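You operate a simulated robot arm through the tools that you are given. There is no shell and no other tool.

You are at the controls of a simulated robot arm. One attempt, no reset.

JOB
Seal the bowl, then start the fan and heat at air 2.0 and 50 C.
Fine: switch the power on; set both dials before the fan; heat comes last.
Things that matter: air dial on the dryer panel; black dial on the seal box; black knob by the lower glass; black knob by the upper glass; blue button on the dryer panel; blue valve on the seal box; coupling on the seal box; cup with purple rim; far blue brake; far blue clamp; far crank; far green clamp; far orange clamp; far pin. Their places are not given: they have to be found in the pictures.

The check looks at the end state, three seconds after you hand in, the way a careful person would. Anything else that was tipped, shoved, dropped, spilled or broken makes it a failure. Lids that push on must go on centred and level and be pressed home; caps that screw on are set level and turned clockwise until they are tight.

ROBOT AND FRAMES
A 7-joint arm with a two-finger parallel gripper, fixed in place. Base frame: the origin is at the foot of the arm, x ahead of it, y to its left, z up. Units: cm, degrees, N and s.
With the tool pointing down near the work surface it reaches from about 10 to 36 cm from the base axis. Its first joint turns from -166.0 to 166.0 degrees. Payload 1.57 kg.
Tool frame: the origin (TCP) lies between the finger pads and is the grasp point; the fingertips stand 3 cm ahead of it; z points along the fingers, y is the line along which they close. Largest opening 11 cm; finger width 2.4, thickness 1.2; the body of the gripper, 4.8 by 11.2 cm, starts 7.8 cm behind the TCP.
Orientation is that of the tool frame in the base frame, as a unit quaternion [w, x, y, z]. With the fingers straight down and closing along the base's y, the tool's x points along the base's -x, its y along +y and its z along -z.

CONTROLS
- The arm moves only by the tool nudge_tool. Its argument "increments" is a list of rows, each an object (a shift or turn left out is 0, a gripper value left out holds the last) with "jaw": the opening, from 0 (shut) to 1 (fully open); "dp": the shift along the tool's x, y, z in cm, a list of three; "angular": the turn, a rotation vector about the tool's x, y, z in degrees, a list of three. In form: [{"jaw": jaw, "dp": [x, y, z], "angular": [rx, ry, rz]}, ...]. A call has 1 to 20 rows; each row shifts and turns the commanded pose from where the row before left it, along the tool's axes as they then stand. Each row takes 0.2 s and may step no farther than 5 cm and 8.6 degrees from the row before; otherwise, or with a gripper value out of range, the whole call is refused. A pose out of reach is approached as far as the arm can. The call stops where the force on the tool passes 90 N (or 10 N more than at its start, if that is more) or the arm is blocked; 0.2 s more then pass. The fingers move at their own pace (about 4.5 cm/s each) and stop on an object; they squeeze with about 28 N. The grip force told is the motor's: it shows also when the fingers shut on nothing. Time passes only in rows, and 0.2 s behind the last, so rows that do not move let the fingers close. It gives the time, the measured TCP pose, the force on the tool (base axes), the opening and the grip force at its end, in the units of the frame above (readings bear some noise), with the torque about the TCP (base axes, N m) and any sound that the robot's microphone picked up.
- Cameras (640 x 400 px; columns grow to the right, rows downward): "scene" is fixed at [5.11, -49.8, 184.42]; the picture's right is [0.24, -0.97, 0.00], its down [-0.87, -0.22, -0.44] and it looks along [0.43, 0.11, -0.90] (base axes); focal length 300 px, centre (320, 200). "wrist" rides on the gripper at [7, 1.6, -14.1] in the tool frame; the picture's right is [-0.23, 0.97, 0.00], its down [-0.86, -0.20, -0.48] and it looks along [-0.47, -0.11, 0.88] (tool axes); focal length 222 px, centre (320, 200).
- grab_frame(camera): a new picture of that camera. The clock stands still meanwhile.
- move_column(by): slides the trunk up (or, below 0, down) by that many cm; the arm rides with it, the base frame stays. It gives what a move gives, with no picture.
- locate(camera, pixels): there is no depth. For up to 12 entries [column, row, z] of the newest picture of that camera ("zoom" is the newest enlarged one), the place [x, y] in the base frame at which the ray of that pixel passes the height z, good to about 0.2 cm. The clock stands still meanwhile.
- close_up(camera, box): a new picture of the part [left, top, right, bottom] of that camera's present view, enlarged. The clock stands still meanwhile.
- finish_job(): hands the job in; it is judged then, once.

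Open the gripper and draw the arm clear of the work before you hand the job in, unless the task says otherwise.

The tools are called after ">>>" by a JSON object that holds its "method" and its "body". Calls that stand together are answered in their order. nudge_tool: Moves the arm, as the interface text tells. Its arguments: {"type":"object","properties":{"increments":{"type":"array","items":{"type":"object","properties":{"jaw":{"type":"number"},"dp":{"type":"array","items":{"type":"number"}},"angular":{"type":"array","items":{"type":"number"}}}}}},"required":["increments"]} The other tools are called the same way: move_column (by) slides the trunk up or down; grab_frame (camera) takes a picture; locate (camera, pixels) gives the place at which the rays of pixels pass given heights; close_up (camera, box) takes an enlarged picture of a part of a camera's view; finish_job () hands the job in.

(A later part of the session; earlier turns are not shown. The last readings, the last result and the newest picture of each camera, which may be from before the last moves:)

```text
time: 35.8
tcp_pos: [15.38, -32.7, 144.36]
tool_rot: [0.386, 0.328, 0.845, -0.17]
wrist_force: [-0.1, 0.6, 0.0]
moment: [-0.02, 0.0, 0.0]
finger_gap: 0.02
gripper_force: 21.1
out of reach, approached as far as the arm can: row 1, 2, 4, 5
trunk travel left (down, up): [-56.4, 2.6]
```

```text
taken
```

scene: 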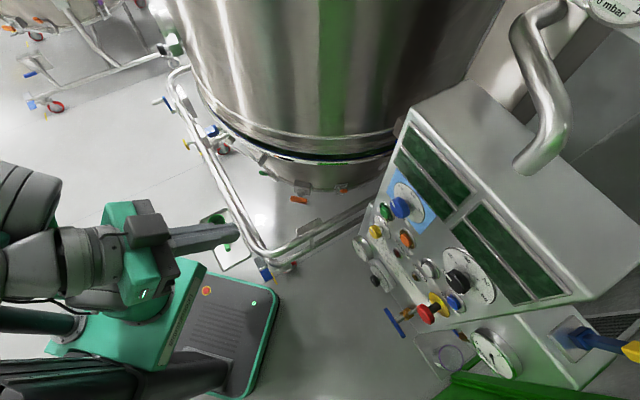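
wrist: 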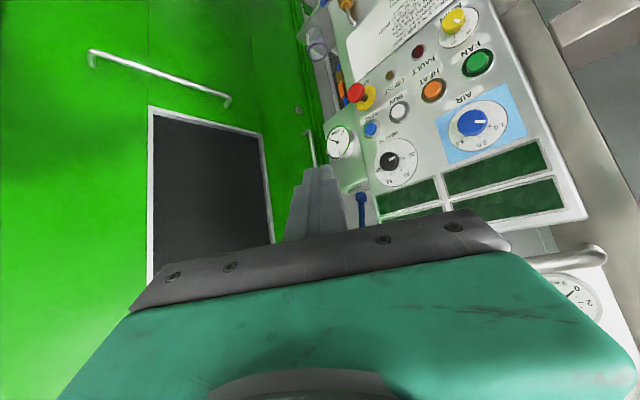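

The tool now points at azimuth -45°, tilt 50°. I'll move the TCP towards the panel's front at about (10,-53,134), holding the orientation, so the arm has to swing its elbow sideways.

>>> {"method": "nudge_tool", "body": {"increments": [{"dp": [0.22, -2.24, 1.79]}, {"dp": [0.22, -2.24, 1.79]}, {"dp": [0.22, -2.24, 1.79]}, {"dp": [0.22, -2.24, 1.79]}, {"dp": [0.22, -2.24, 1.79]}, {"dp": [0.22, -2.24, 1.79]}, {"dp": [0.22, -2.24, 1.79]}, {"dp": [0.22, -2.24, 1.79]}]}}

>>> {"method": "grab_frame", "body": {"camera": "scene"}}

```text
time: 37.6
tcp_pos: [17.25, -42.06, 149.33]
tool_rot: [0.384, 0.328, 0.847, -0.165]
wrist_force: [0.2, 0.3, -0.3]
moment: [0.01, 0.0, 0.02]
finger_gap: 0.02
gripper_force: 21.0
out of reach, approached as far as the arm can: row 1, 2, 3, 4, 5, 6, 7, 8
trunk travel left (down, up): [-56.4, 2.6]
```

```text
taken
```

scene: 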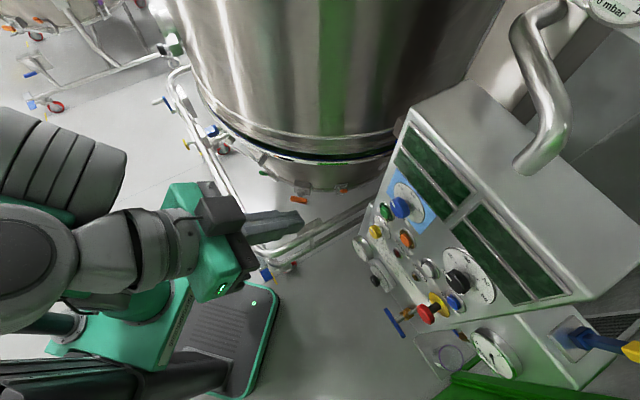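

I'll test whether the tool can be lowered here with the orientation held (pure downward motion), to learn whether the posture limit is above or below.

>>> {"method": "nudge_tool", "body": {"increments": [{"dp": [1.53, 0, 1.28]}, {"dp": [1.53, 0, 1.28]}, {"dp": [1.53, 0, 1.28]}, {"dp": [1.53, 0, 1.28]}, {"dp": [1.53, 0, 1.28]}, {"dp": [1.53, 0, 1.28]}]}}

>>> {"method": "grab_frame", "body": {"camera": "scene"}}

```text
time: 39.0
tcp_pos: [17.32, -39.08, 149.17]
tool_rot: [0.388, 0.325, 0.847, -0.164]
wrist_force: [0.0, 1.4, -0.4]
moment: [0.0, 0.01, 0.03]
finger_gap: 0.01
gripper_force: 21.5
out of reach, approached as far as the arm can: row 1, 2, 3, 4, 5, 6
trunk travel left (down, up): [-56.4, 2.6]
```

```text
taken
```

scene: 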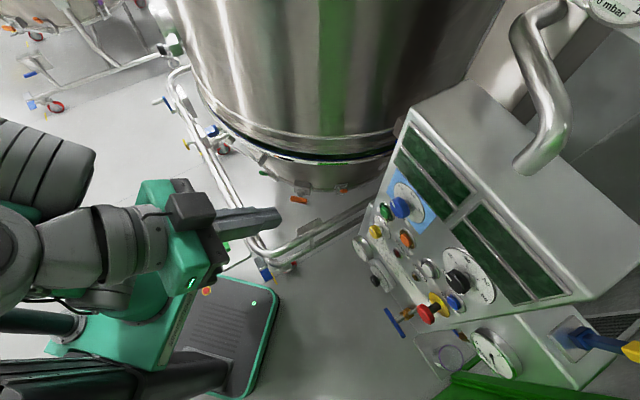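

Lowering with this orientation isn't possible, so the wrist is on its limiting side; the wrist needs to be flipped by swinging the tool through the side. First I bring the tool back to vertical, pivoting about the wrist.

>>> {"method": "nudge_tool", "body": {"increments": [{"dp": [3.43, 0, -0.25], "angular": [0, 8.4, 0]}, {"dp": [3.43, 0, -0.25], "angular": [0, 8.4, 0]}, {"dp": [3.43, 0, -0.25], "angular": [0, 8.4, 0]}, {"dp": [3.43, 0, -0.25], "angular": [0, 8.4, 0]}, {"dp": [3.43, 0, -0.25], "angular": [0, 8.4, 0]}, {"dp": [3.43, 0, -0.25], "angular": [0, 8.0, 0]}]}}

>>> {"method": "grab_frame", "body": {"camera": "scene"}}

```text
time: 40.4
tcp_pos: [3.88, -27.02, 140.25]
tool_rot: [0.001, 0.364, 0.931, -0.013]
wrist_force: [0.7, 0.3, 0.2]
moment: [-0.02, 0.0, 0.04]
finger_gap: 0.0
gripper_force: 21.6
trunk travel left (down, up): [-56.4, 2.6]
```

```text
taken
```

scene: 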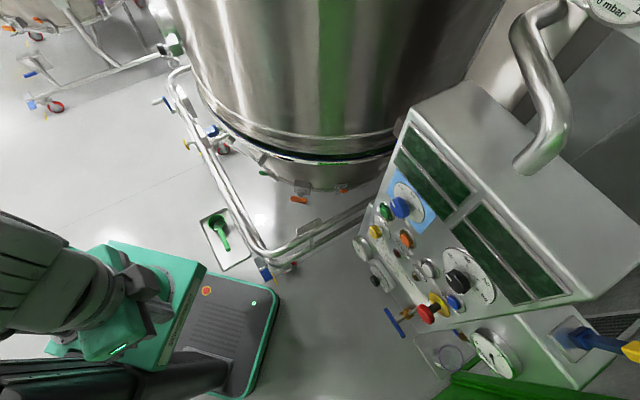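

The tool is vertical again at (3.9,-27,140). Now I swing it sideways to the right (towards base -x,-y), pivoting about the wrist, to try flipping the wrist.

>>> {"method": "nudge_tool", "body": {"increments": [{"dp": [0, -3.47, -0.26], "angular": [8.5, 0, 0]}, {"dp": [0, -3.47, -0.26], "angular": [8.5, 0, 0]}, {"dp": [0, -3.47, -0.26], "angular": [8.5, 0, 0]}, {"dp": [0, -3.47, -0.26], "angular": [8.5, 0, 0]}, {"dp": [0, -3.47, -0.26], "angular": [8.5, 0, 0]}, {"dp": [0, -3.47, -0.26], "angular": [8.5, 0, 0]}]}}

>>> {"method": "grab_frame", "body": {"camera": "scene"}}

```text
time: 41.8
tcp_pos: [-8.06, -39.66, 151.89]
tool_rot: [-0.152, 0.33, 0.838, -0.406]
wrist_force: [0.2, 0.3, 0.7]
moment: [0.02, 0.01, -0.01]
finger_gap: 0.0
gripper_force: 21.2
out of reach, approached as far as the arm can: row 6
trunk travel left (down, up): [-56.4, 2.6]
```

```text
taken
```

scene: 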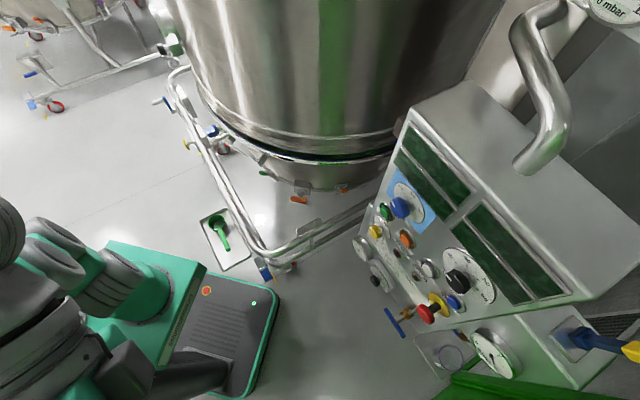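

That direction still has an outward component and stopped at about 51°. I'll go back to vertical and swing purely tangentially (towards base -x) instead.

>>> {"method": "nudge_tool", "body": {"increments": [{"dp": [0, 3.47, -0.26], "angular": [-8.5, 0, 0]}, {"dp": [0, 3.47, -0.26], "angular": [-8.5, 0, 0]}, {"dp": [0, 3.47, -0.26], "angular": [-8.5, 0, 0]}, {"dp": [0, 3.47, -0.26], "angular": [-8.5, 0, 0]}, {"dp": [0, 3.47, -0.26], "angular": [-8.5, 0, 0]}, {"dp": [0, 3.47, -0.26], "angular": [-8.5, 0, 0]}, {"dp": [2.18, -2.7, -0.26], "angular": [6.6, 5.35, 0]}, {"dp": [2.18, -2.7, -0.26], "angular": [6.6, 5.35, 0]}, {"dp": [2.18, -2.7, -0.26], "angular": [6.6, 5.35, 0]}, {"dp": [2.18, -2.7, -0.26], "angular": [6.6, 5.35, 0]}, {"dp": [2.18, -2.7, -0.26], "angular": [6.6, 5.35, 0]}, {"dp": [2.18, -2.7, -0.26], "angular": [6.6, 5.35, 0]}, {"dp": [2.18, -2.7, -0.26], "angular": [6.6, 5.35, 0]}, {"dp": [2.18, -2.7, -0.26], "angular": [6.6, 5.35, 0]}]}}

>>> {"method": "grab_frame", "body": {"camera": "scene"}}

```text
time: 43.8
tcp_pos: [-5.01, -28.42, 143.21]
tool_rot: [-0.168, 0.35, 0.915, -0.113]
wrist_force: [-1.8, -8.2, -16.5]
moment: [0.03, 0.34, -0.21]
finger_gap: 0.0
gripper_force: 21.0
out of reach, approached as far as the arm can: row 6, 9
trunk travel left (down, up): [-56.4, 2.6]
stopped in row 9: the force on the tool passed its limit at 140 N (the readings are from after the stop); the commanded pose is now the measured one
```

```text
taken
```

scene: 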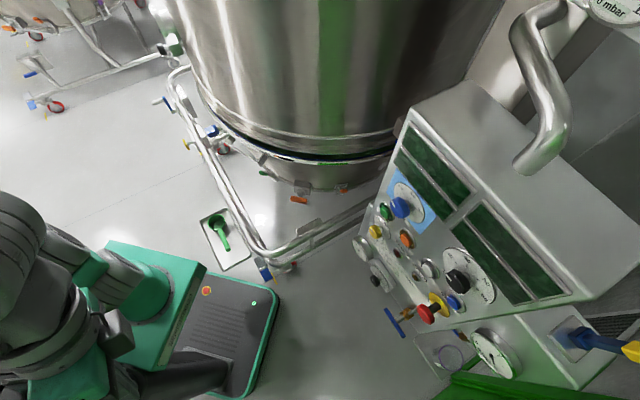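

The tool touched something (140 N, remaining force down and outward), probably the arm itself since the tool was close to the column. I'll back off by moving straight outward (-y) and slightly down.

>>> {"method": "nudge_tool", "body": {"increments": [{"dp": [-1.0, -1.0, 0.6]}, {"dp": [-1.0, -1.0, 0.6]}]}}

```text
time: 44.4
tcp_pos: [-5.39, -31.44, 142.22]
tool_rot: [-0.168, 0.35, 0.915, -0.111]
wrist_force: [-9.1, -7.1, -7.4]
moment: [0.54, -1.17, 0.47]
finger_gap: 0.0
gripper_force: 21.5
trunk travel left (down, up): [-56.4, 2.6]
```

Some contact force remains (-9 N in x). I'll look closely before moving further.

>>> {"method": "close_up", "body": {"camera": "scene", "box": [0, 180, 320, 400]}}

>>> {"method": "grab_frame", "body": {"camera": "wrist"}}

```text
1.82 times, centred on (160, 290) of scene
```

zoom: 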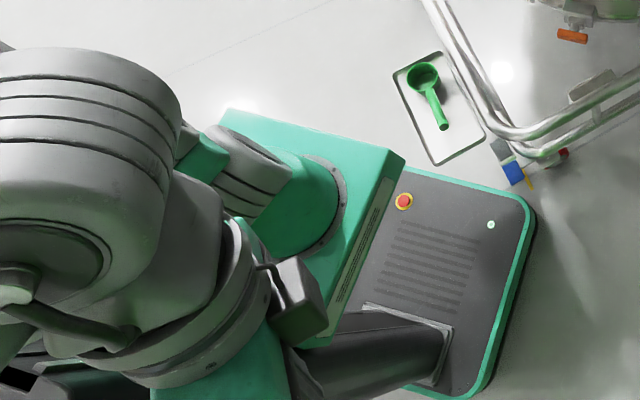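

```text
taken
```

wrist: 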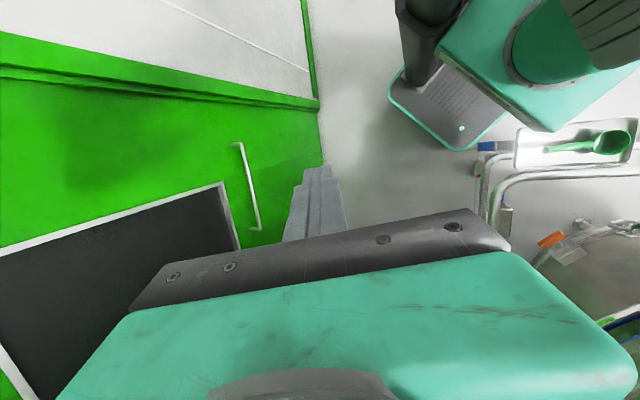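

The ribbed wrist and camera box are close to the forearm, so this is the gripper touching the arm itself. I'll draw the tool outward and down (base -y, -z), away from the column.

>>> {"method": "nudge_tool", "body": {"increments": [{"dp": [-2.5, -1.55, 2.1]}, {"dp": [-2.5, -1.55, 2.1]}]}}

```text
time: 45.0
tcp_pos: [-5.37, -37.35, 138.25]
tool_rot: [-0.168, 0.35, 0.915, -0.112]
wrist_force: [-0.9, 0.0, -0.1]
moment: [0.04, 0.01, -0.02]
finger_gap: 0.0
gripper_force: 21.9
trunk travel left (down, up): [-56.4, 2.6]
```

Contact is gone. I'll move two more steps outward and then continue the sideways swing there.

>>> {"method": "nudge_tool", "body": {"increments": [{"dp": [-2.5, -1.55, 2.1]}, {"dp": [-2.5, -1.55, 2.1]}, {"dp": [2.18, -2.7, -0.26], "angular": [6.6, 5.35, 0]}, {"dp": [2.18, -2.7, -0.26], "angular": [6.6, 5.35, 0]}, {"dp": [2.18, -2.7, -0.26], "angular": [6.6, 5.35, 0]}, {"dp": [2.18, -2.7, -0.26], "angular": [6.6, 5.35, 0]}, {"dp": [2.18, -2.7, -0.26], "angular": [6.6, 5.35, 0]}]}}

>>> {"method": "grab_frame", "body": {"camera": "scene"}}

```text
time: 45.9
tcp_pos: [-9.4, -43.83, 136.3]
tool_rot: [-0.201, 0.348, 0.904, -0.149]
wrist_force: [-15.2, -16.2, -16.4]
moment: [1.16, -1.68, 0.59]
finger_gap: 0.0
gripper_force: 21.5
out of reach, approached as far as the arm can: row 3, 4
trunk travel left (down, up): [-56.4, 2.6]
stopped in row 4: the force on the tool passed its limit at 111 N (the readings are from after the stop); the commanded pose is now the measured one
```

```text
taken
```

scene: 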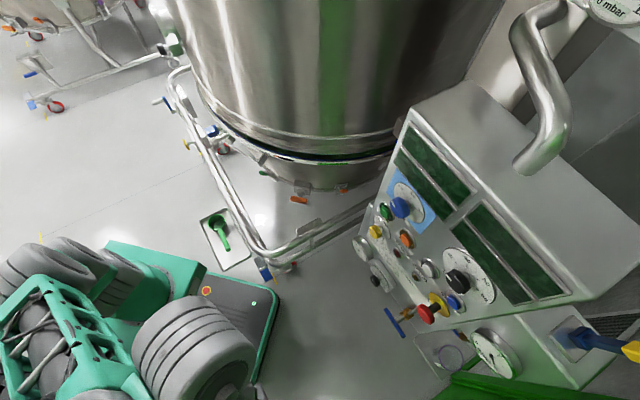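

The camera side of the gripper runs into the wrist link in this roll. I'll tilt back to vertical, roll so the camera side faces left (tool x to about +20°), and then try the right swing again.

>>> {"method": "nudge_tool", "body": {"increments": [{"dp": [-2.18, 2.7, -0.26], "angular": [-6.6, -5.35, 0]}, {"dp": [-2.18, 2.7, -0.26], "angular": [-6.6, -5.35, 0]}, {"dp": [-2.18, 2.7, -0.26], "angular": [-6.6, -5.35, 0]}, {"dp": [-0.9, 1.1, -0.1], "angular": [-2.7, -2.2, 0]}]}}

>>> {"method": "nudge_tool", "body": {"increments": [{"angular": [0, 0, 8.5]}, {"angular": [0, 0, 8.5]}, {"angular": [0, 0, 8.5]}, {"angular": [0, 0, 8.5]}, {"angular": [0, 0, 8.5]}, {"angular": [0, 0, 8.5]}, {"angular": [0, 0, 8.5]}, {"angular": [0, 0, 8.5]}, {"angular": [0, 0, 8.5]}, {"angular": [0, 0, 8.5]}, {"angular": [0, 0, 8.5]}, {"angular": [0, 0, 8.5]}, {"angular": [0, 0, 8.5]}, {"angular": [0, 0, 8.5]}]}}

```text
time: 46.9
tcp_pos: [1.82, -41.84, 133.44]
tool_rot: [0.016, 0.352, 0.936, -0.024]
wrist_force: [0.0, -0.2, -0.5]
moment: [0.01, 0.02, 0.0]
finger_gap: 0.0
gripper_force: 21.6
trunk travel left (down, up): [-56.4, 2.6]
```

```text
time: 49.9
tcp_pos: [1.71, -41.9, 133.41]
tool_rot: [0.028, 0.985, 0.17, 0.002]
wrist_force: [-0.5, -0.3, 0.4]
moment: [0.02, 0.0, 0.0]
finger_gap: 0.0
gripper_force: 21.1
trunk travel left (down, up): [-56.4, 2.6]
```

Roll is at 19.6° now and everything was reached. Swing to the right again, in four steps.

>>> {"method": "nudge_tool", "body": {"increments": [{"dp": [-3.31, -1.05, -0.26], "angular": [2.57, -8.1, 0]}, {"dp": [-3.31, -1.05, -0.26], "angular": [2.57, -8.1, 0]}, {"dp": [-3.31, -1.05, -0.26], "angular": [2.57, -8.1, 0]}, {"dp": [-3.31, -1.05, -0.26], "angular": [2.57, -8.1, 0]}]}}

>>> {"method": "grab_frame", "body": {"camera": "scene"}}

```text
time: 50.9
tcp_pos: [-12.04, -41.58, 136.65]
tool_rot: [0.002, 0.954, 0.16, -0.253]
wrist_force: [-0.1, -0.8, -0.3]
moment: [0.01, -0.01, -0.03]
finger_gap: 0.0
gripper_force: 21.3
out of reach, approached as far as the arm can: row 4
trunk travel left (down, up): [-56.4, 2.6]
```

```text
taken
```

scene: 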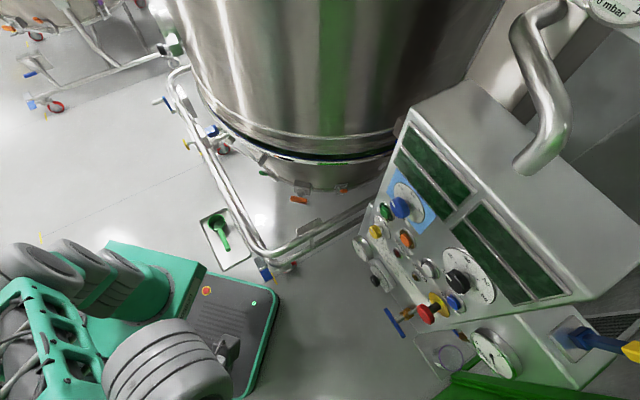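

The sideways swing is limited too. To see the arm's real posture (elbow is above the camera's view), I'll lower the trunk by 30 cm—there is free space around the arm—and look again.

>>> {"method": "move_column", "body": {"by": -30}}

>>> {"method": "grab_frame", "body": {"camera": "scene"}}

```text
time: 53.9
tcp_pos: [-11.76, -41.81, 106.72]
tool_rot: [0.003, 0.954, 0.161, -0.252]
wrist_force: [0.5, 0.1, 1.0]
moment: [-0.01, -0.01, -0.02]
finger_gap: 0.0
gripper_force: 21.3
trunk travel left (down, up): [-26.4, 32.6]
```

```text
taken
```

scene: 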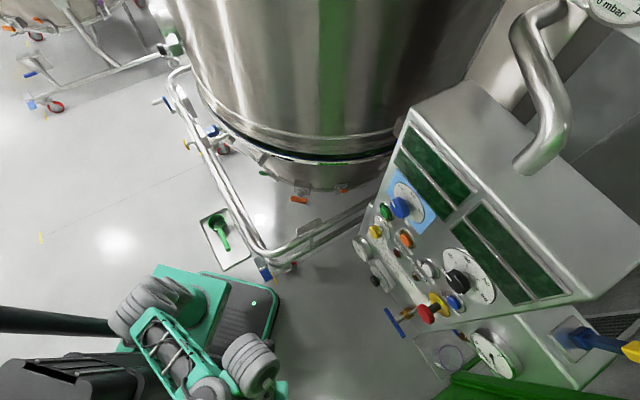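

Now more of the arm is in view. I'll enlarge it to identify the joints.

>>> {"method": "close_up", "body": {"camera": "scene", "box": [90, 250, 330, 400]}}

```text
2.67 times, centred on (210, 325) of scene
```

zoom: 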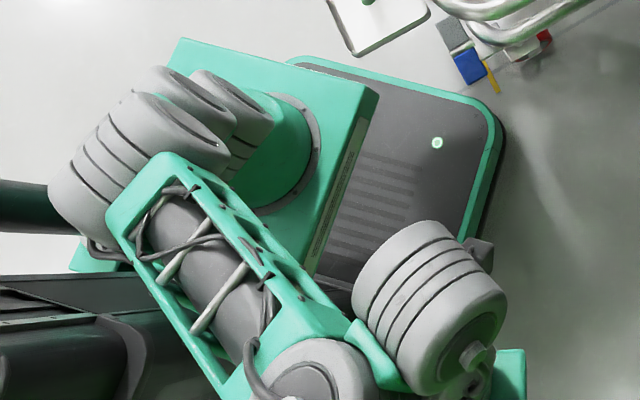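

The arm is visible but its wrist is at the picture edge. I'll make the tool vertical and swing the arm to the left (towards (22,-36)) so that the wrist is fully in view.

>>> {"method": "nudge_tool", "body": {"increments": [{"dp": [3.31, 1.05, -0.26], "angular": [-2.57, 8.1, 0]}, {"dp": [3.31, 1.05, -0.26], "angular": [-2.57, 8.1, 0]}, {"dp": [3.31, 1.05, -0.26], "angular": [-2.57, 8.1, 0]}, {"dp": [1.2, 0.4, -0.1], "angular": [-1.0, 3.4, 0]}, {"dp": [4, 0, 0]}, {"dp": [4, 0, 0]}, {"dp": [4, 0, 0]}, {"dp": [4, 0, 0]}, {"dp": [3, 0, 0]}]}}

>>> {"method": "grab_frame", "body": {"camera": "scene"}}

>>> {"method": "close_up", "body": {"camera": "scene", "box": [90, 220, 346, 380]}}

```text
time: 55.9
tcp_pos: [16.8, -34.85, 103.41]
tool_rot: [0.035, 0.984, 0.175, -0.004]
wrist_force: [0.2, -0.1, 0.1]
moment: [-0.01, 0.04, 0.0]
finger_gap: 0.02
gripper_force: 21.6
out of reach, approached as far as the arm can: row 4
trunk travel left (down, up): [-26.4, 32.6]
```

```text
taken
```

scene: 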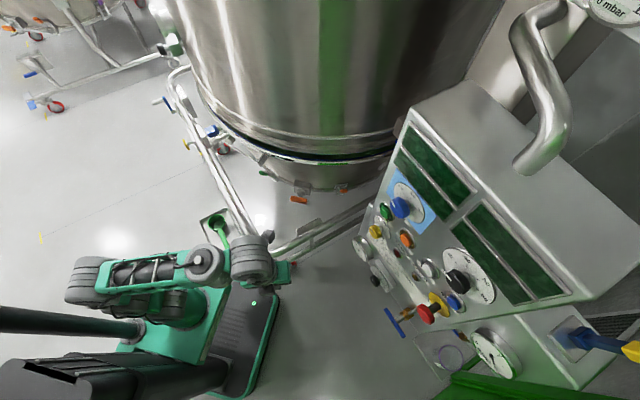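

```text
2.50 times, centred on (218, 300) of scene
```

zoom: 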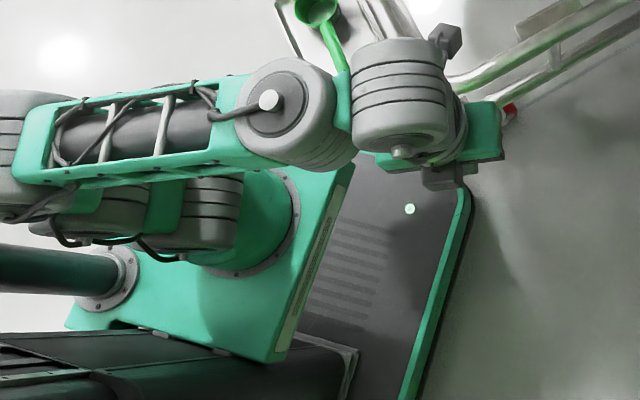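

Now I can see the posture clearly: shoulder column, elbow at zoom (20,170), forearm to the disc (275,105), then the ribbed wrist barrel (400,100) above the gripper. I'll test an outward tilt pivoting about the wrist in this heading and watch which joints move.

>>> {"method": "nudge_tool", "body": {"increments": [{"dp": [0.36, 3.45, -0.26], "angular": [-8.46, 0.89, 0]}, {"dp": [0.36, 3.45, -0.26], "angular": [-8.46, 0.89, 0]}, {"dp": [0.36, 3.45, -0.26], "angular": [-8.46, 0.89, 0]}, {"dp": [0.36, 3.45, -0.26], "angular": [-8.46, 0.89, 0]}, {"dp": [0.36, 3.45, -0.26], "angular": [-8.46, 0.89, 0]}, {"dp": [0.36, 3.45, -0.26], "angular": [-8.46, 0.89, 0]}]}}

>>> {"method": "close_up", "body": {"camera": "scene", "box": [90, 220, 346, 380]}}

```text
time: 57.3
tcp_pos: [24.92, -48.06, 113.62]
tool_rot: [0.44, 0.88, 0.158, 0.09]
wrist_force: [-0.4, 0.0, -0.1]
moment: [0.02, -0.01, 0.0]
finger_gap: 0.02
gripper_force: 21.5
out of reach, approached as far as the arm can: row 4, 5
trunk travel left (down, up): [-26.4, 32.6]
```

```text
2.50 times, centred on (218, 300) of scene
```

zoom: 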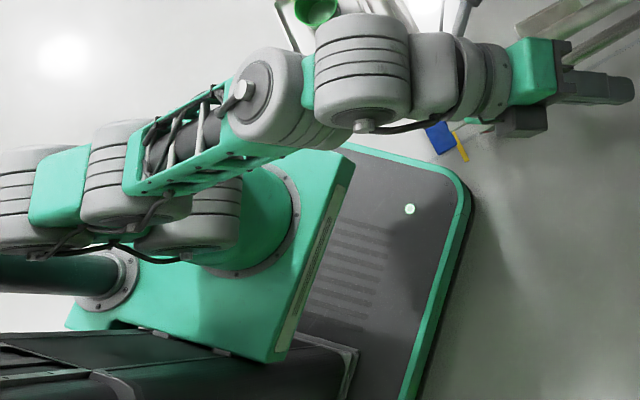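

The arm turned out to be a chain of pitch joints with a yaw disc; the tilt reached 53° and the last row was reached again. I'll keep tilting outward about the wrist towards level.

>>> {"method": "nudge_tool", "body": {"increments": [{"dp": [0.36, 3.45, -0.26], "angular": [-8.46, 0.89, 0]}, {"dp": [0.36, 3.45, -0.26], "angular": [-8.46, 0.89, 0]}, {"dp": [0.36, 3.45, -0.26], "angular": [-8.46, 0.89, 0]}, {"dp": [0.36, 3.45, -0.26], "angular": [-8.46, 0.89, 0]}]}}

>>> {"method": "close_up", "body": {"camera": "scene", "box": [90, 200, 346, 360]}}

```text
time: 58.3
tcp_pos: [27.39, -51.79, 126.77]
tool_rot: [0.673, 0.709, 0.138, 0.159]
wrist_force: [0.1, -0.4, 0.1]
moment: [0.03, -0.03, 0.0]
finger_gap: 0.01
gripper_force: 21.2
trunk travel left (down, up): [-26.4, 32.6]
```

```text
2.50 times, centred on (218, 280) of scene
```

zoom: 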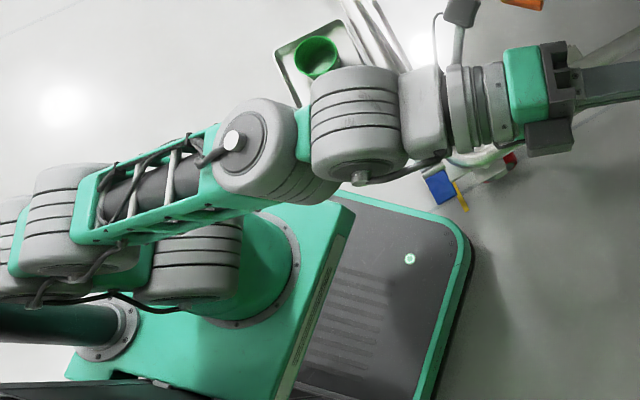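

The tool is now nearly level (tilt 87.5°), pointing at azimuth -66°, TCP (27.4,-51.8,126.8). I'll look through the wrist camera at the panel.

>>> {"method": "grab_frame", "body": {"camera": "wrist"}}

>>> {"method": "grab_frame", "body": {"camera": "scene"}}

```text
taken
```

wrist: 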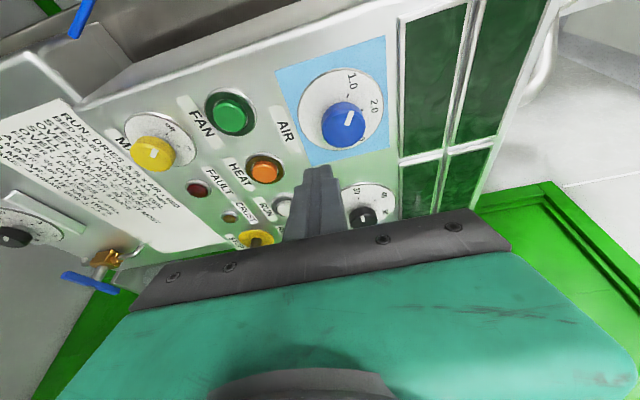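

```text
taken
```

scene: 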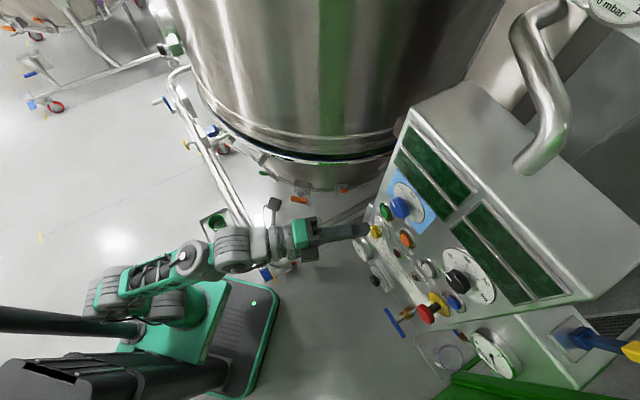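

Clear view of the panel. I'll enlarge the wrist view to pick precise pixel positions of the controls.

>>> {"method": "close_up", "body": {"camera": "wrist", "box": [100, 50, 420, 250]}}

>>> {"method": "close_up", "body": {"camera": "wrist", "box": [0, 80, 200, 300]}}

>>> {"method": "close_up", "body": {"camera": "scene", "box": [355, 170, 515, 330]}}

```text
2.00 times, centred on (260, 150) of wrist
```

zoom: 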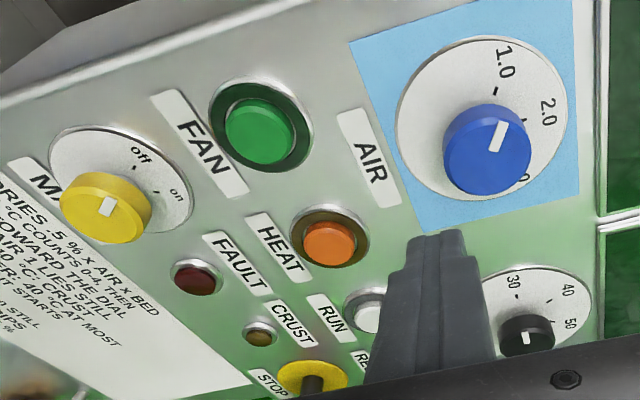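

```text
1.82 times, centred on (100, 190) of wrist
```

zoom: 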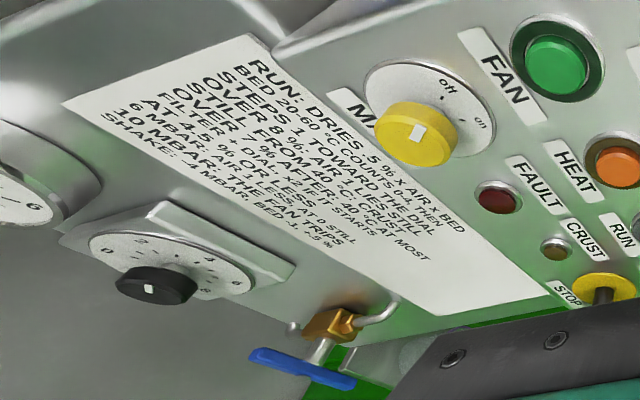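

```text
2.50 times, centred on (435, 250) of scene
```

zoom: 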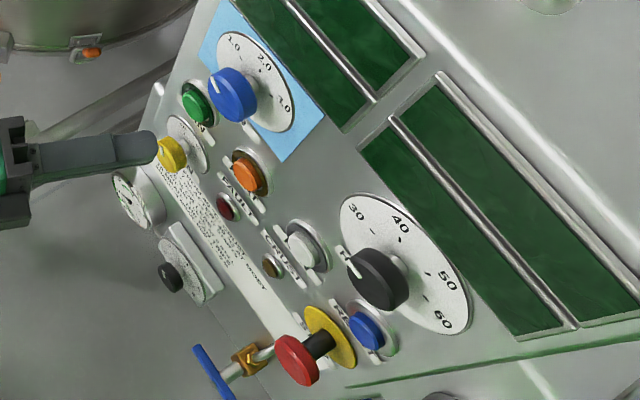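

I'll triangulate again with this much better baseline, using the enlarged pictures' positions.

>>> {"method": "locate", "body": {"camera": "wrist", "pixels": [[229, 117.5, 110], [229, 117.5, 120], [265, 171.5, 110], [265, 171.5, 120], [343.5, 126, 122], [343.5, 126, 132], [153, 157.5, 102], [153, 157.5, 112], [363.5, 217.5, 122], [363.5, 217.5, 132], [6.6, 237.8, 66], [6.6, 237.8, 76]]}}

>>> {"method": "locate", "body": {"camera": "scene", "pixels": [[385.4, 212, 110], [385.4, 212, 120], [405, 240, 110], [405, 240, 120], [395.8, 208, 122], [395.8, 208, 132], [374.2, 232, 102], [374.2, 232, 112], [453, 282, 122], [453, 282, 132], [373.8, 281.2, 66], [373.8, 281.2, 76]]}}

```text
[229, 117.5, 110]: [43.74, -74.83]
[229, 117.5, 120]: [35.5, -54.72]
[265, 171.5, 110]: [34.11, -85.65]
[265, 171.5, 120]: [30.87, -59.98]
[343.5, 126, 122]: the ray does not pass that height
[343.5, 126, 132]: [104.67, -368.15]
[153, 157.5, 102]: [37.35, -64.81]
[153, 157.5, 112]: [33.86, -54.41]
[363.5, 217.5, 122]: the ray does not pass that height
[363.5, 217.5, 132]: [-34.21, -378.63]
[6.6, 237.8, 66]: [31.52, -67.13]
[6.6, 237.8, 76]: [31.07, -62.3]
```

```text
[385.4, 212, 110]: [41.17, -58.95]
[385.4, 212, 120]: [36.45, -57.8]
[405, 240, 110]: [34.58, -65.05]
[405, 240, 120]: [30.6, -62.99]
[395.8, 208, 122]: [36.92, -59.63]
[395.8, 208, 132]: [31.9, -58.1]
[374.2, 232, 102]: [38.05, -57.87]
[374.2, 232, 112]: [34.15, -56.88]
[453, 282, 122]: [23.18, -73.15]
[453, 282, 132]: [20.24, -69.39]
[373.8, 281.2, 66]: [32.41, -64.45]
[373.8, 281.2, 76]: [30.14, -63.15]
```

FAN ≈(37.0,-58.0,118.4), HEAT ≈(31.2,-63.3,118.7), MAIN front ≈(34.9,-57.1,109.4), seal dial front ≈(31,-63.5,73.6). To get the panel direction accurately I'll locate the whole button row at the common height.

>>> {"method": "locate", "body": {"camera": "scene", "pixels": [[385.4, 212, 118.5], [405, 240, 118.5], [427.8, 267.2, 118.5], [451.8, 300.8, 118.5], [397.8, 252.8, 110], [413, 276.5, 110], [453, 282, 129], [395.8, 208, 129]]}}

>>> {"method": "close_up", "body": {"camera": "scene", "box": [375, 185, 435, 235]}}

>>> {"method": "close_up", "body": {"camera": "scene", "box": [415, 240, 503, 320]}}

>>> {"method": "close_up", "body": {"camera": "scene", "box": [345, 215, 425, 295]}}

```text
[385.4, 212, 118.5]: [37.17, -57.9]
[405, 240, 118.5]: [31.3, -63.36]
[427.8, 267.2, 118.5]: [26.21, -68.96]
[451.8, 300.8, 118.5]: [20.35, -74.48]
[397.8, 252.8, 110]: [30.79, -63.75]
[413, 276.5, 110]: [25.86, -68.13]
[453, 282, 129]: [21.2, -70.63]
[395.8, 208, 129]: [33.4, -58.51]
```

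```text
8.00 times, centred on (405, 210) of scene
```

zoom: 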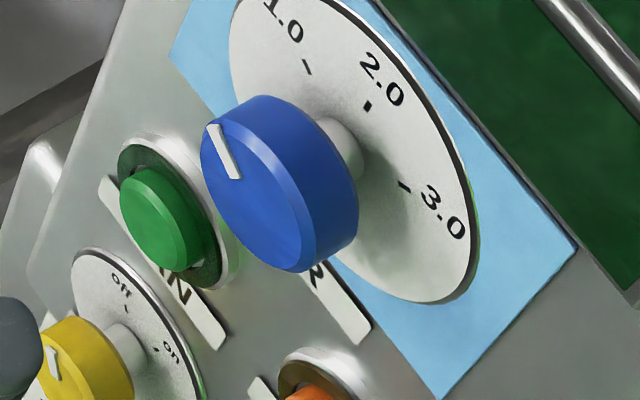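

```text
5.00 times, centred on (459, 280) of scene
```

zoom: 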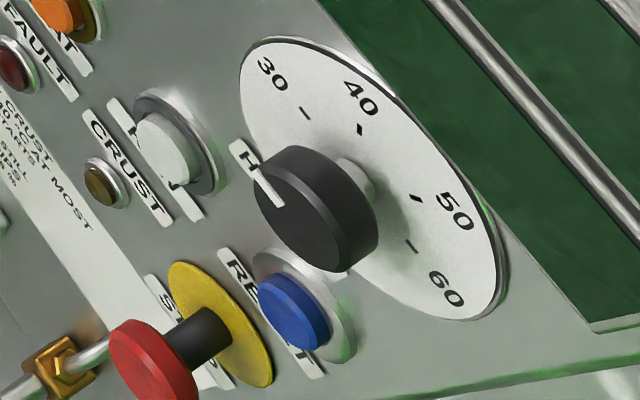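

```text
5.00 times, centred on (385, 255) of scene
```

zoom: 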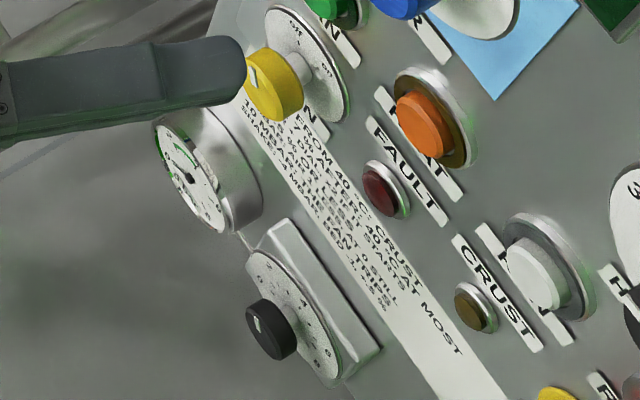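

The button row gives a panel direction of 45°, so the panel normal is (-0.707, 0.707, 0) and the tool must point to azimuth -45°. I'll yaw the tool there, level it, staying about 6 cm off the knobs.

>>> {"method": "nudge_tool", "body": {"increments": [{"angular": [-1.2, 7, -0.3]}, {"angular": [-1.2, 7, -0.3]}, {"angular": [0, 6.6, -0.2]}, {"dp": [0, 0, -2]}]}}

>>> {"method": "close_up", "body": {"camera": "scene", "box": [90, 180, 410, 380]}}

```text
time: 59.3
tcp_pos: [26.15, -50.43, 126.46]
tool_rot: [0.651, 0.656, 0.259, 0.281]
wrist_force: [-1.0, 0.4, 0.0]
moment: [-0.07, -0.06, 0.01]
finger_gap: 0.01
gripper_force: 21.4
trunk travel left (down, up): [-26.4, 32.6]
```

```text
2.00 times, centred on (250, 280) of scene
```

zoom: 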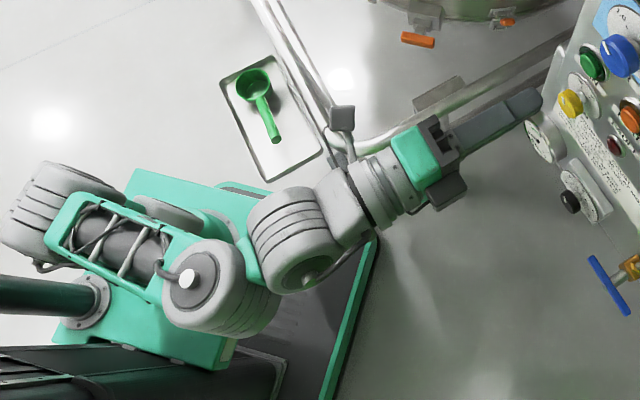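

The tool frame is now aligned with the panel: x along it to the left, y up, z into it. I'll lower the trunk by 26 cm and then view the seal controls.

>>> {"method": "move_column", "body": {"by": -26}}

>>> {"method": "grab_frame", "body": {"camera": "wrist"}}

>>> {"method": "grab_frame", "body": {"camera": "scene"}}

```text
time: 62.0
tcp_pos: [26.13, -50.46, 100.62]
tool_rot: [0.652, 0.656, 0.258, 0.28]
wrist_force: [-0.4, -0.3, 0.4]
moment: [0.0, -0.01, 0.01]
finger_gap: 0.0
gripper_force: 20.7
trunk travel left (down, up): [-0.4, 58.6]
```

```text
taken
```

wrist: 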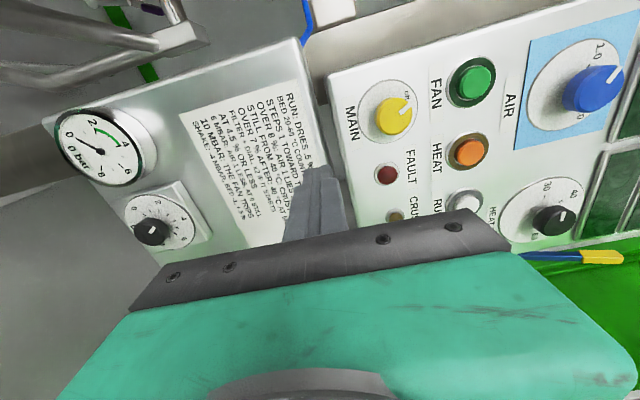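

```text
taken
```

scene: 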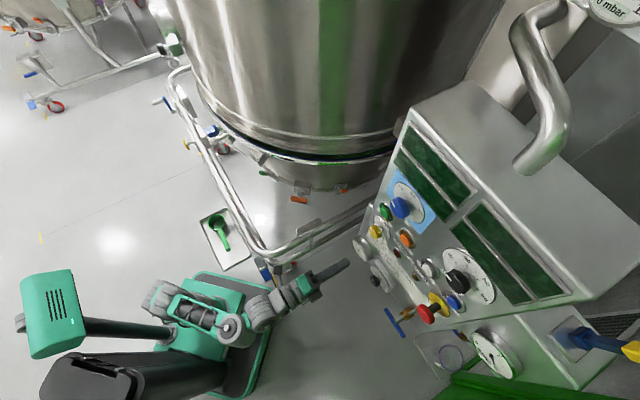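

I'll enlarge the seal gauge and dial at wrist (100,150)/(155,225).

>>> {"method": "close_up", "body": {"camera": "wrist", "box": [40, 90, 220, 270]}}

>>> {"method": "close_up", "body": {"camera": "wrist", "box": [100, 170, 220, 260]}}

>>> {"method": "close_up", "body": {"camera": "wrist", "box": [330, 30, 640, 260]}}

```text
2.22 times, centred on (130, 180) of wrist
```

zoom: 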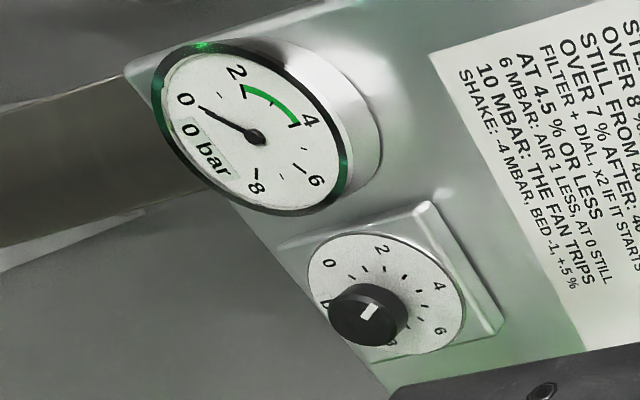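

```text
4.44 times, centred on (160, 215) of wrist
```

zoom: 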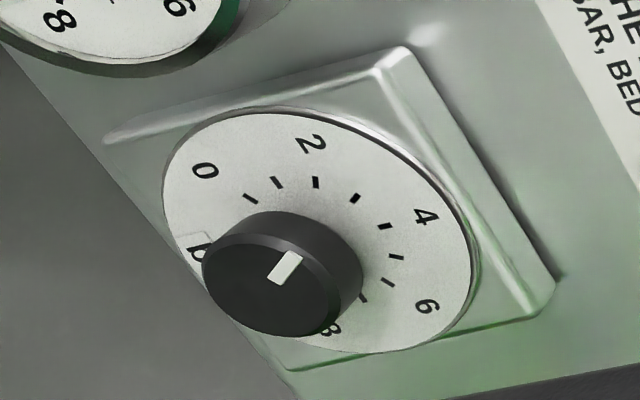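

```text
1.74 times, centred on (485, 145) of wrist
```

zoom: 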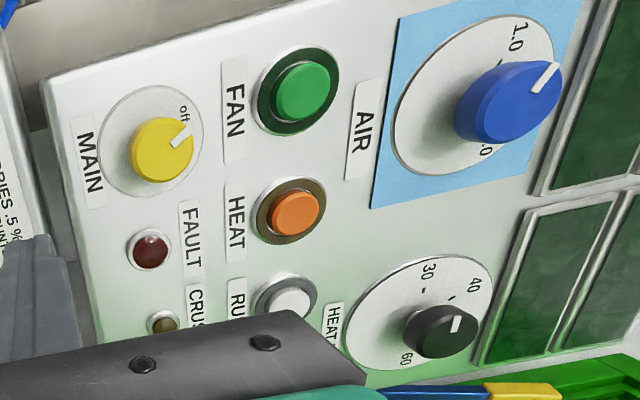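

The seal dial's pointer appears near 3 (between 2 and 4), and the gauge reads 0, so mainly the blue valve seems closed. I'll lower the tool in front of the seal box to see the valve and dial square-on, keeping distance.

>>> {"method": "nudge_tool", "body": {"increments": [{"dp": [-1, -4, -0.5]}, {"dp": [-1, -4, -0.5]}, {"dp": [-1, -4, -0.5]}, {"dp": [-1, -4, -0.5]}]}}

>>> {"method": "grab_frame", "body": {"camera": "wrist"}}

>>> {"method": "grab_frame", "body": {"camera": "scene"}}

```text
time: 63.0
tcp_pos: [22.18, -51.36, 84.56]
tool_rot: [0.652, 0.656, 0.259, 0.279]
wrist_force: [-0.8, 0.9, 0.6]
moment: [0.02, 0.01, -0.01]
finger_gap: 0.0
gripper_force: 20.8
trunk travel left (down, up): [-0.4, 58.6]
```

```text
taken
```

wrist: 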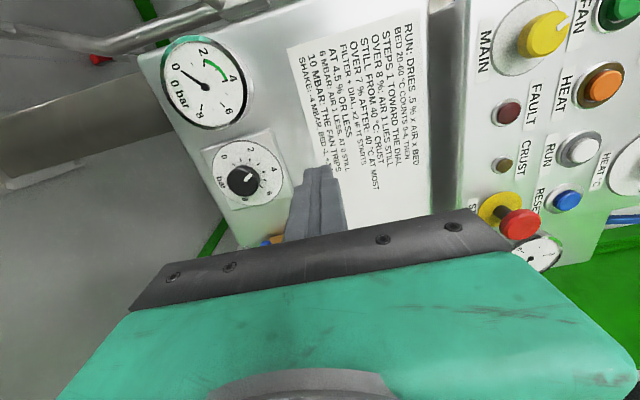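

```text
taken
```

scene: 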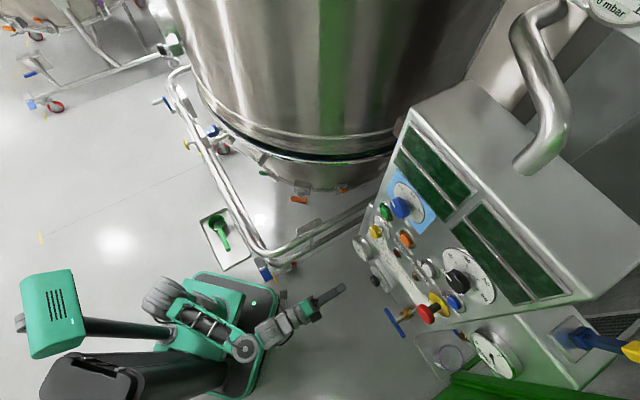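

Reached without problems. Let me enlarge the seal dial and gauge from this square-on view, and the valve area.

>>> {"method": "close_up", "body": {"camera": "wrist", "box": [140, 20, 300, 240]}}

>>> {"method": "close_up", "body": {"camera": "wrist", "box": [195, 130, 300, 250]}}

>>> {"method": "close_up", "body": {"camera": "scene", "box": [370, 290, 450, 350]}}

```text
1.82 times, centred on (220, 130) of wrist
```

zoom: 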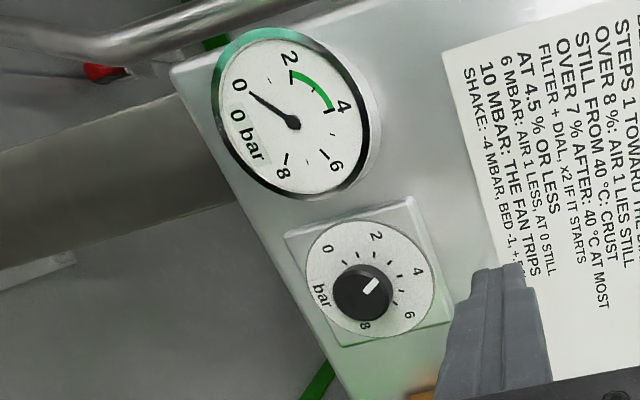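

```text
3.33 times, centred on (248, 190) of wrist
```

zoom: 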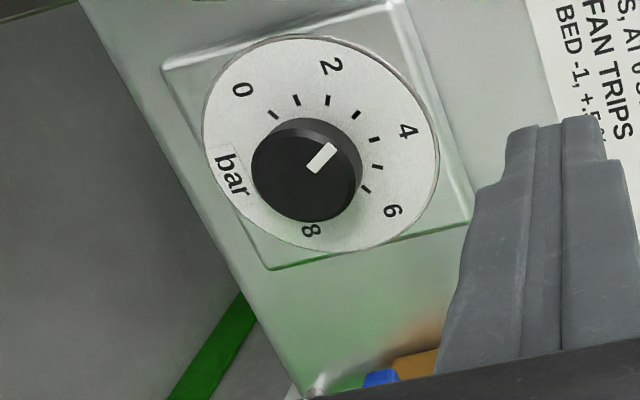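

```text
6.67 times, centred on (410, 320) of scene
```

zoom: 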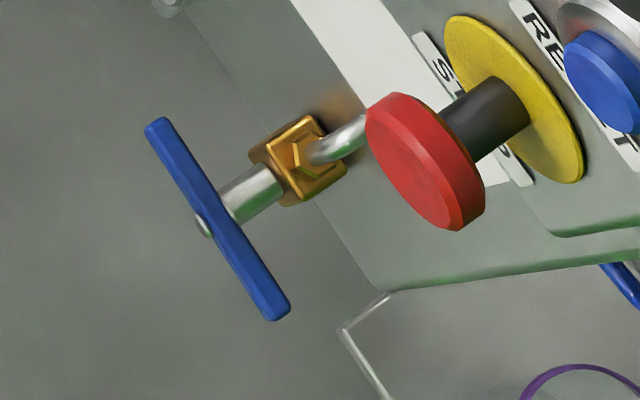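

The seal dial pointer reads about 3 bar, inside the green 2–4 arc, so the valve must be opened. The T-bar is horizontal, 10 cm long, centred near (18.6,-71.9,75.7). I'll move right and down in front of it, still about 8 cm away.

>>> {"method": "nudge_tool", "body": {"increments": [{"dp": [-3.3, -2, 0]}, {"dp": [-3.3, -2, 0]}, {"dp": [-3.3, -2, 0]}, {"dp": [-3.3, -2, 0]}]}}

>>> {"method": "grab_frame", "body": {"camera": "wrist"}}

>>> {"method": "close_up", "body": {"camera": "scene", "box": [200, 230, 440, 380]}}

```text
time: 64.0
tcp_pos: [13.24, -60.69, 76.14]
tool_rot: [0.652, 0.656, 0.258, 0.28]
wrist_force: [-0.5, 0.6, 0.5]
moment: [0.04, 0.03, -0.01]
finger_gap: 0.0
gripper_force: 21.3
trunk travel left (down, up): [-0.4, 58.6]
```

```text
taken
```

wrist: 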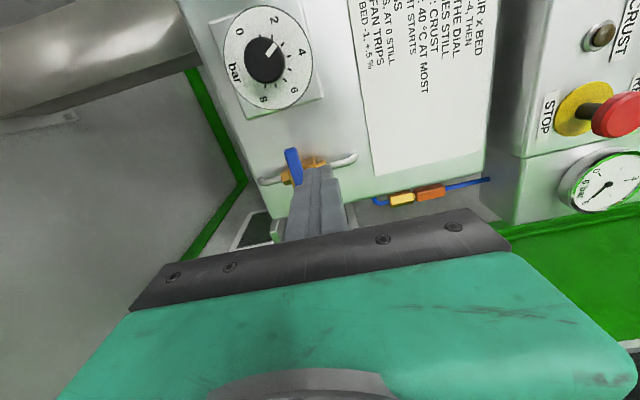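

```text
2.67 times, centred on (320, 305) of scene
```

zoom: 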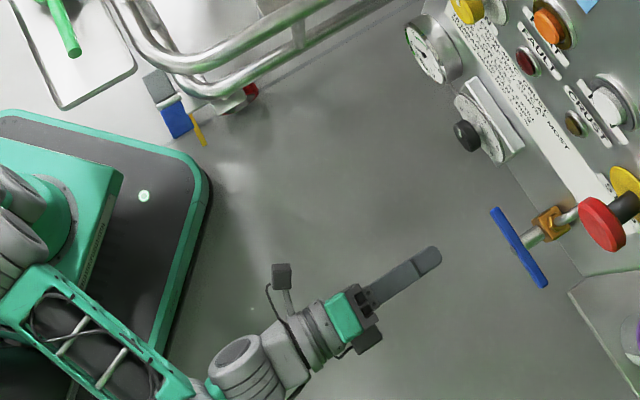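

The wrist view shows the pipe running vertically through the brass body (305,170) with the blue T-bar across it: closed. The coupling is visible at (415,195). I'll enlarge both.

>>> {"method": "close_up", "body": {"camera": "wrist", "box": [240, 130, 500, 220]}}

>>> {"method": "close_up", "body": {"camera": "wrist", "box": [200, 0, 330, 80]}}

>>> {"method": "close_up", "body": {"camera": "wrist", "box": [540, 60, 640, 230]}}

```text
2.46 times, centred on (370, 175) of wrist
```

zoom: 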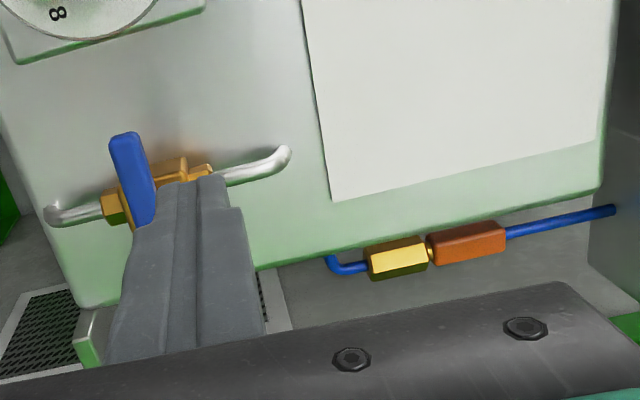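

```text
4.92 times, centred on (265, 40) of wrist
```

zoom: 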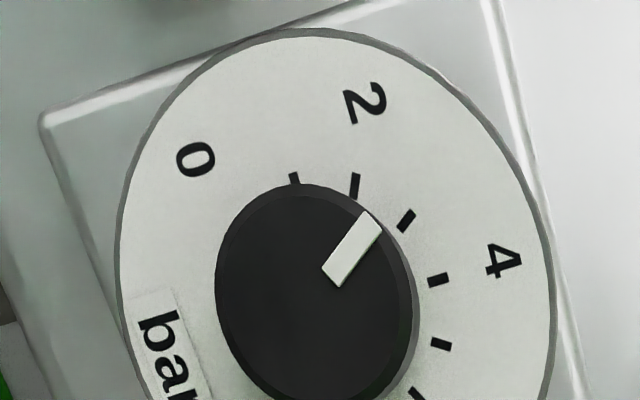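

```text
2.35 times, centred on (590, 145) of wrist
```

zoom: 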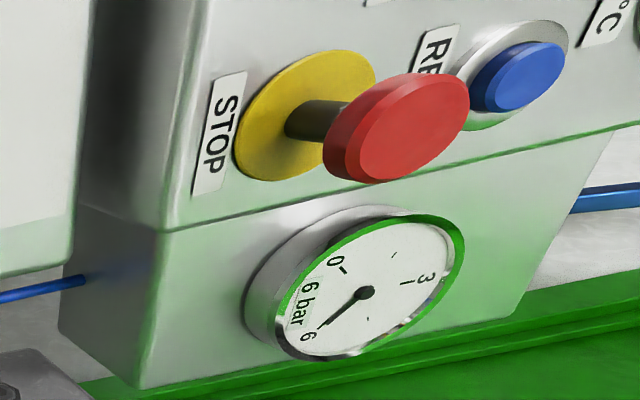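

The coupling halves look joined, and the dial mark is just below tick 3. I'll triangulate the T-bar's left end, seen at wrist (292,149) and scene (385.3,308.8).

>>> {"method": "locate", "body": {"camera": "wrist", "pixels": [[292, 148.6, 70], [292, 148.6, 74], [292, 148.6, 76], [305, 172, 70], [305, 172, 74]]}}

>>> {"method": "locate", "body": {"camera": "scene", "pixels": [[385.3, 308.8, 72], [385.3, 308.8, 76], [403.3, 336.5, 72], [403.3, 336.5, 76], [394.5, 322.5, 72], [394.5, 322.5, 76]]}}

```text
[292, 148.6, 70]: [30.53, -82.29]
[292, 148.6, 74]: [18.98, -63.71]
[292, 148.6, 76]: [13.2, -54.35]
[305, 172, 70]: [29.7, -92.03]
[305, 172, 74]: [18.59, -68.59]
```

```text
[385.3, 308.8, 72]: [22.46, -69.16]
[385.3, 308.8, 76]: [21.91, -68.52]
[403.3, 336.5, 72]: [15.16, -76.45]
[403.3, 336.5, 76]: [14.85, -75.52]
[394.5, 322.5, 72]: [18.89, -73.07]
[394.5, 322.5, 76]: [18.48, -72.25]
```

The T-bar centre is at u≈-38.1 along the panel, z≈72.9, 12 cm ahead of the TCP. I'll open the jaw to about 4.4 cm, align with its hub, and take a look before going in.

>>> {"method": "nudge_tool", "body": {"increments": [{"jaw": 0.4, "dp": [-2.3, -1.6, 0]}, {"jaw": 0.4, "dp": [-2.25, -1.5, 0]}, {"jaw": 0.4, "dp": [0, 0, 2]}, {"jaw": 0.4}]}}

>>> {"method": "grab_frame", "body": {"camera": "wrist"}}

>>> {"method": "close_up", "body": {"camera": "scene", "box": [280, 270, 440, 370]}}

```text
time: 65.0
tcp_pos: [11.38, -65.34, 72.85]
tool_rot: [0.651, 0.656, 0.26, 0.279]
wrist_force: [0.2, 0.6, 0.3]
moment: [0.04, -0.03, 0.03]
finger_gap: 4.38
gripper_force: 0.1
trunk travel left (down, up): [-0.4, 58.6]
```

```text
taken
```

wrist: 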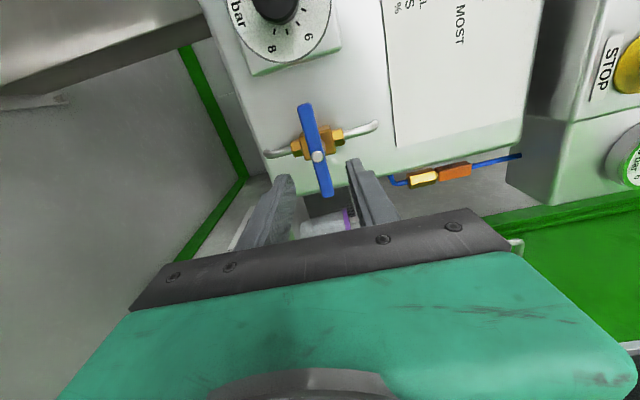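

```text
4.00 times, centred on (360, 320) of scene
```

zoom: 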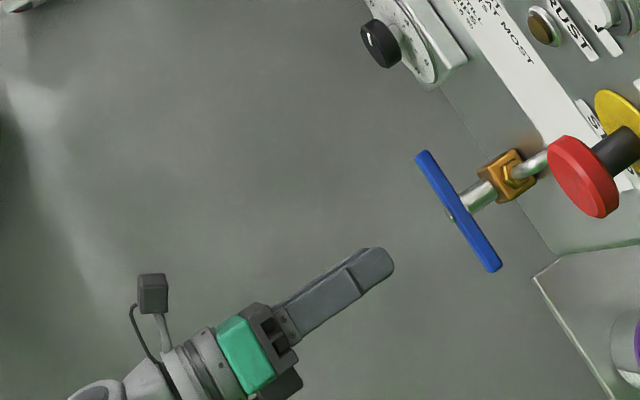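

The hub cap is at wrist (318,157), almost exactly on the tool axis (expected (320.5,155.7)). I'll correct by -0.15/-0.27 cm and move in 5.5 cm.

>>> {"method": "nudge_tool", "body": {"increments": [{"dp": [-0.15, -0.27, 1.5]}, {"dp": [0, 0, 2]}, {"dp": [0, 0, 2]}]}}

>>> {"method": "grab_frame", "body": {"camera": "wrist"}}

>>> {"method": "close_up", "body": {"camera": "scene", "box": [320, 280, 440, 355]}}

```text
time: 65.8
tcp_pos: [15.2, -69.41, 72.55]
tool_rot: [0.651, 0.656, 0.258, 0.281]
wrist_force: [-0.2, 0.2, -0.5]
moment: [0.04, -0.01, 0.0]
finger_gap: 4.4
gripper_force: 0.0
trunk travel left (down, up): [-0.4, 58.6]
```

```text
taken
```

wrist: 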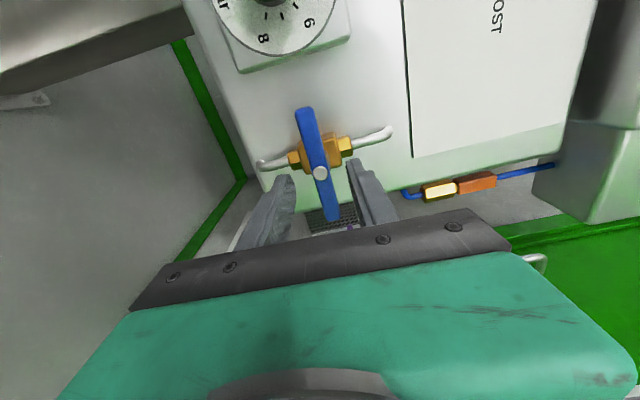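

```text
5.33 times, centred on (380, 318) of scene
```

zoom: 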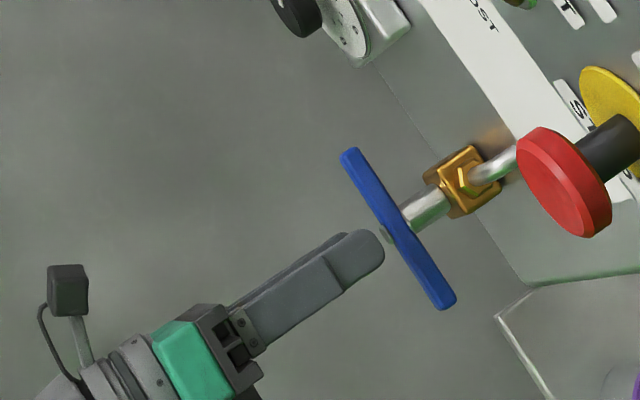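

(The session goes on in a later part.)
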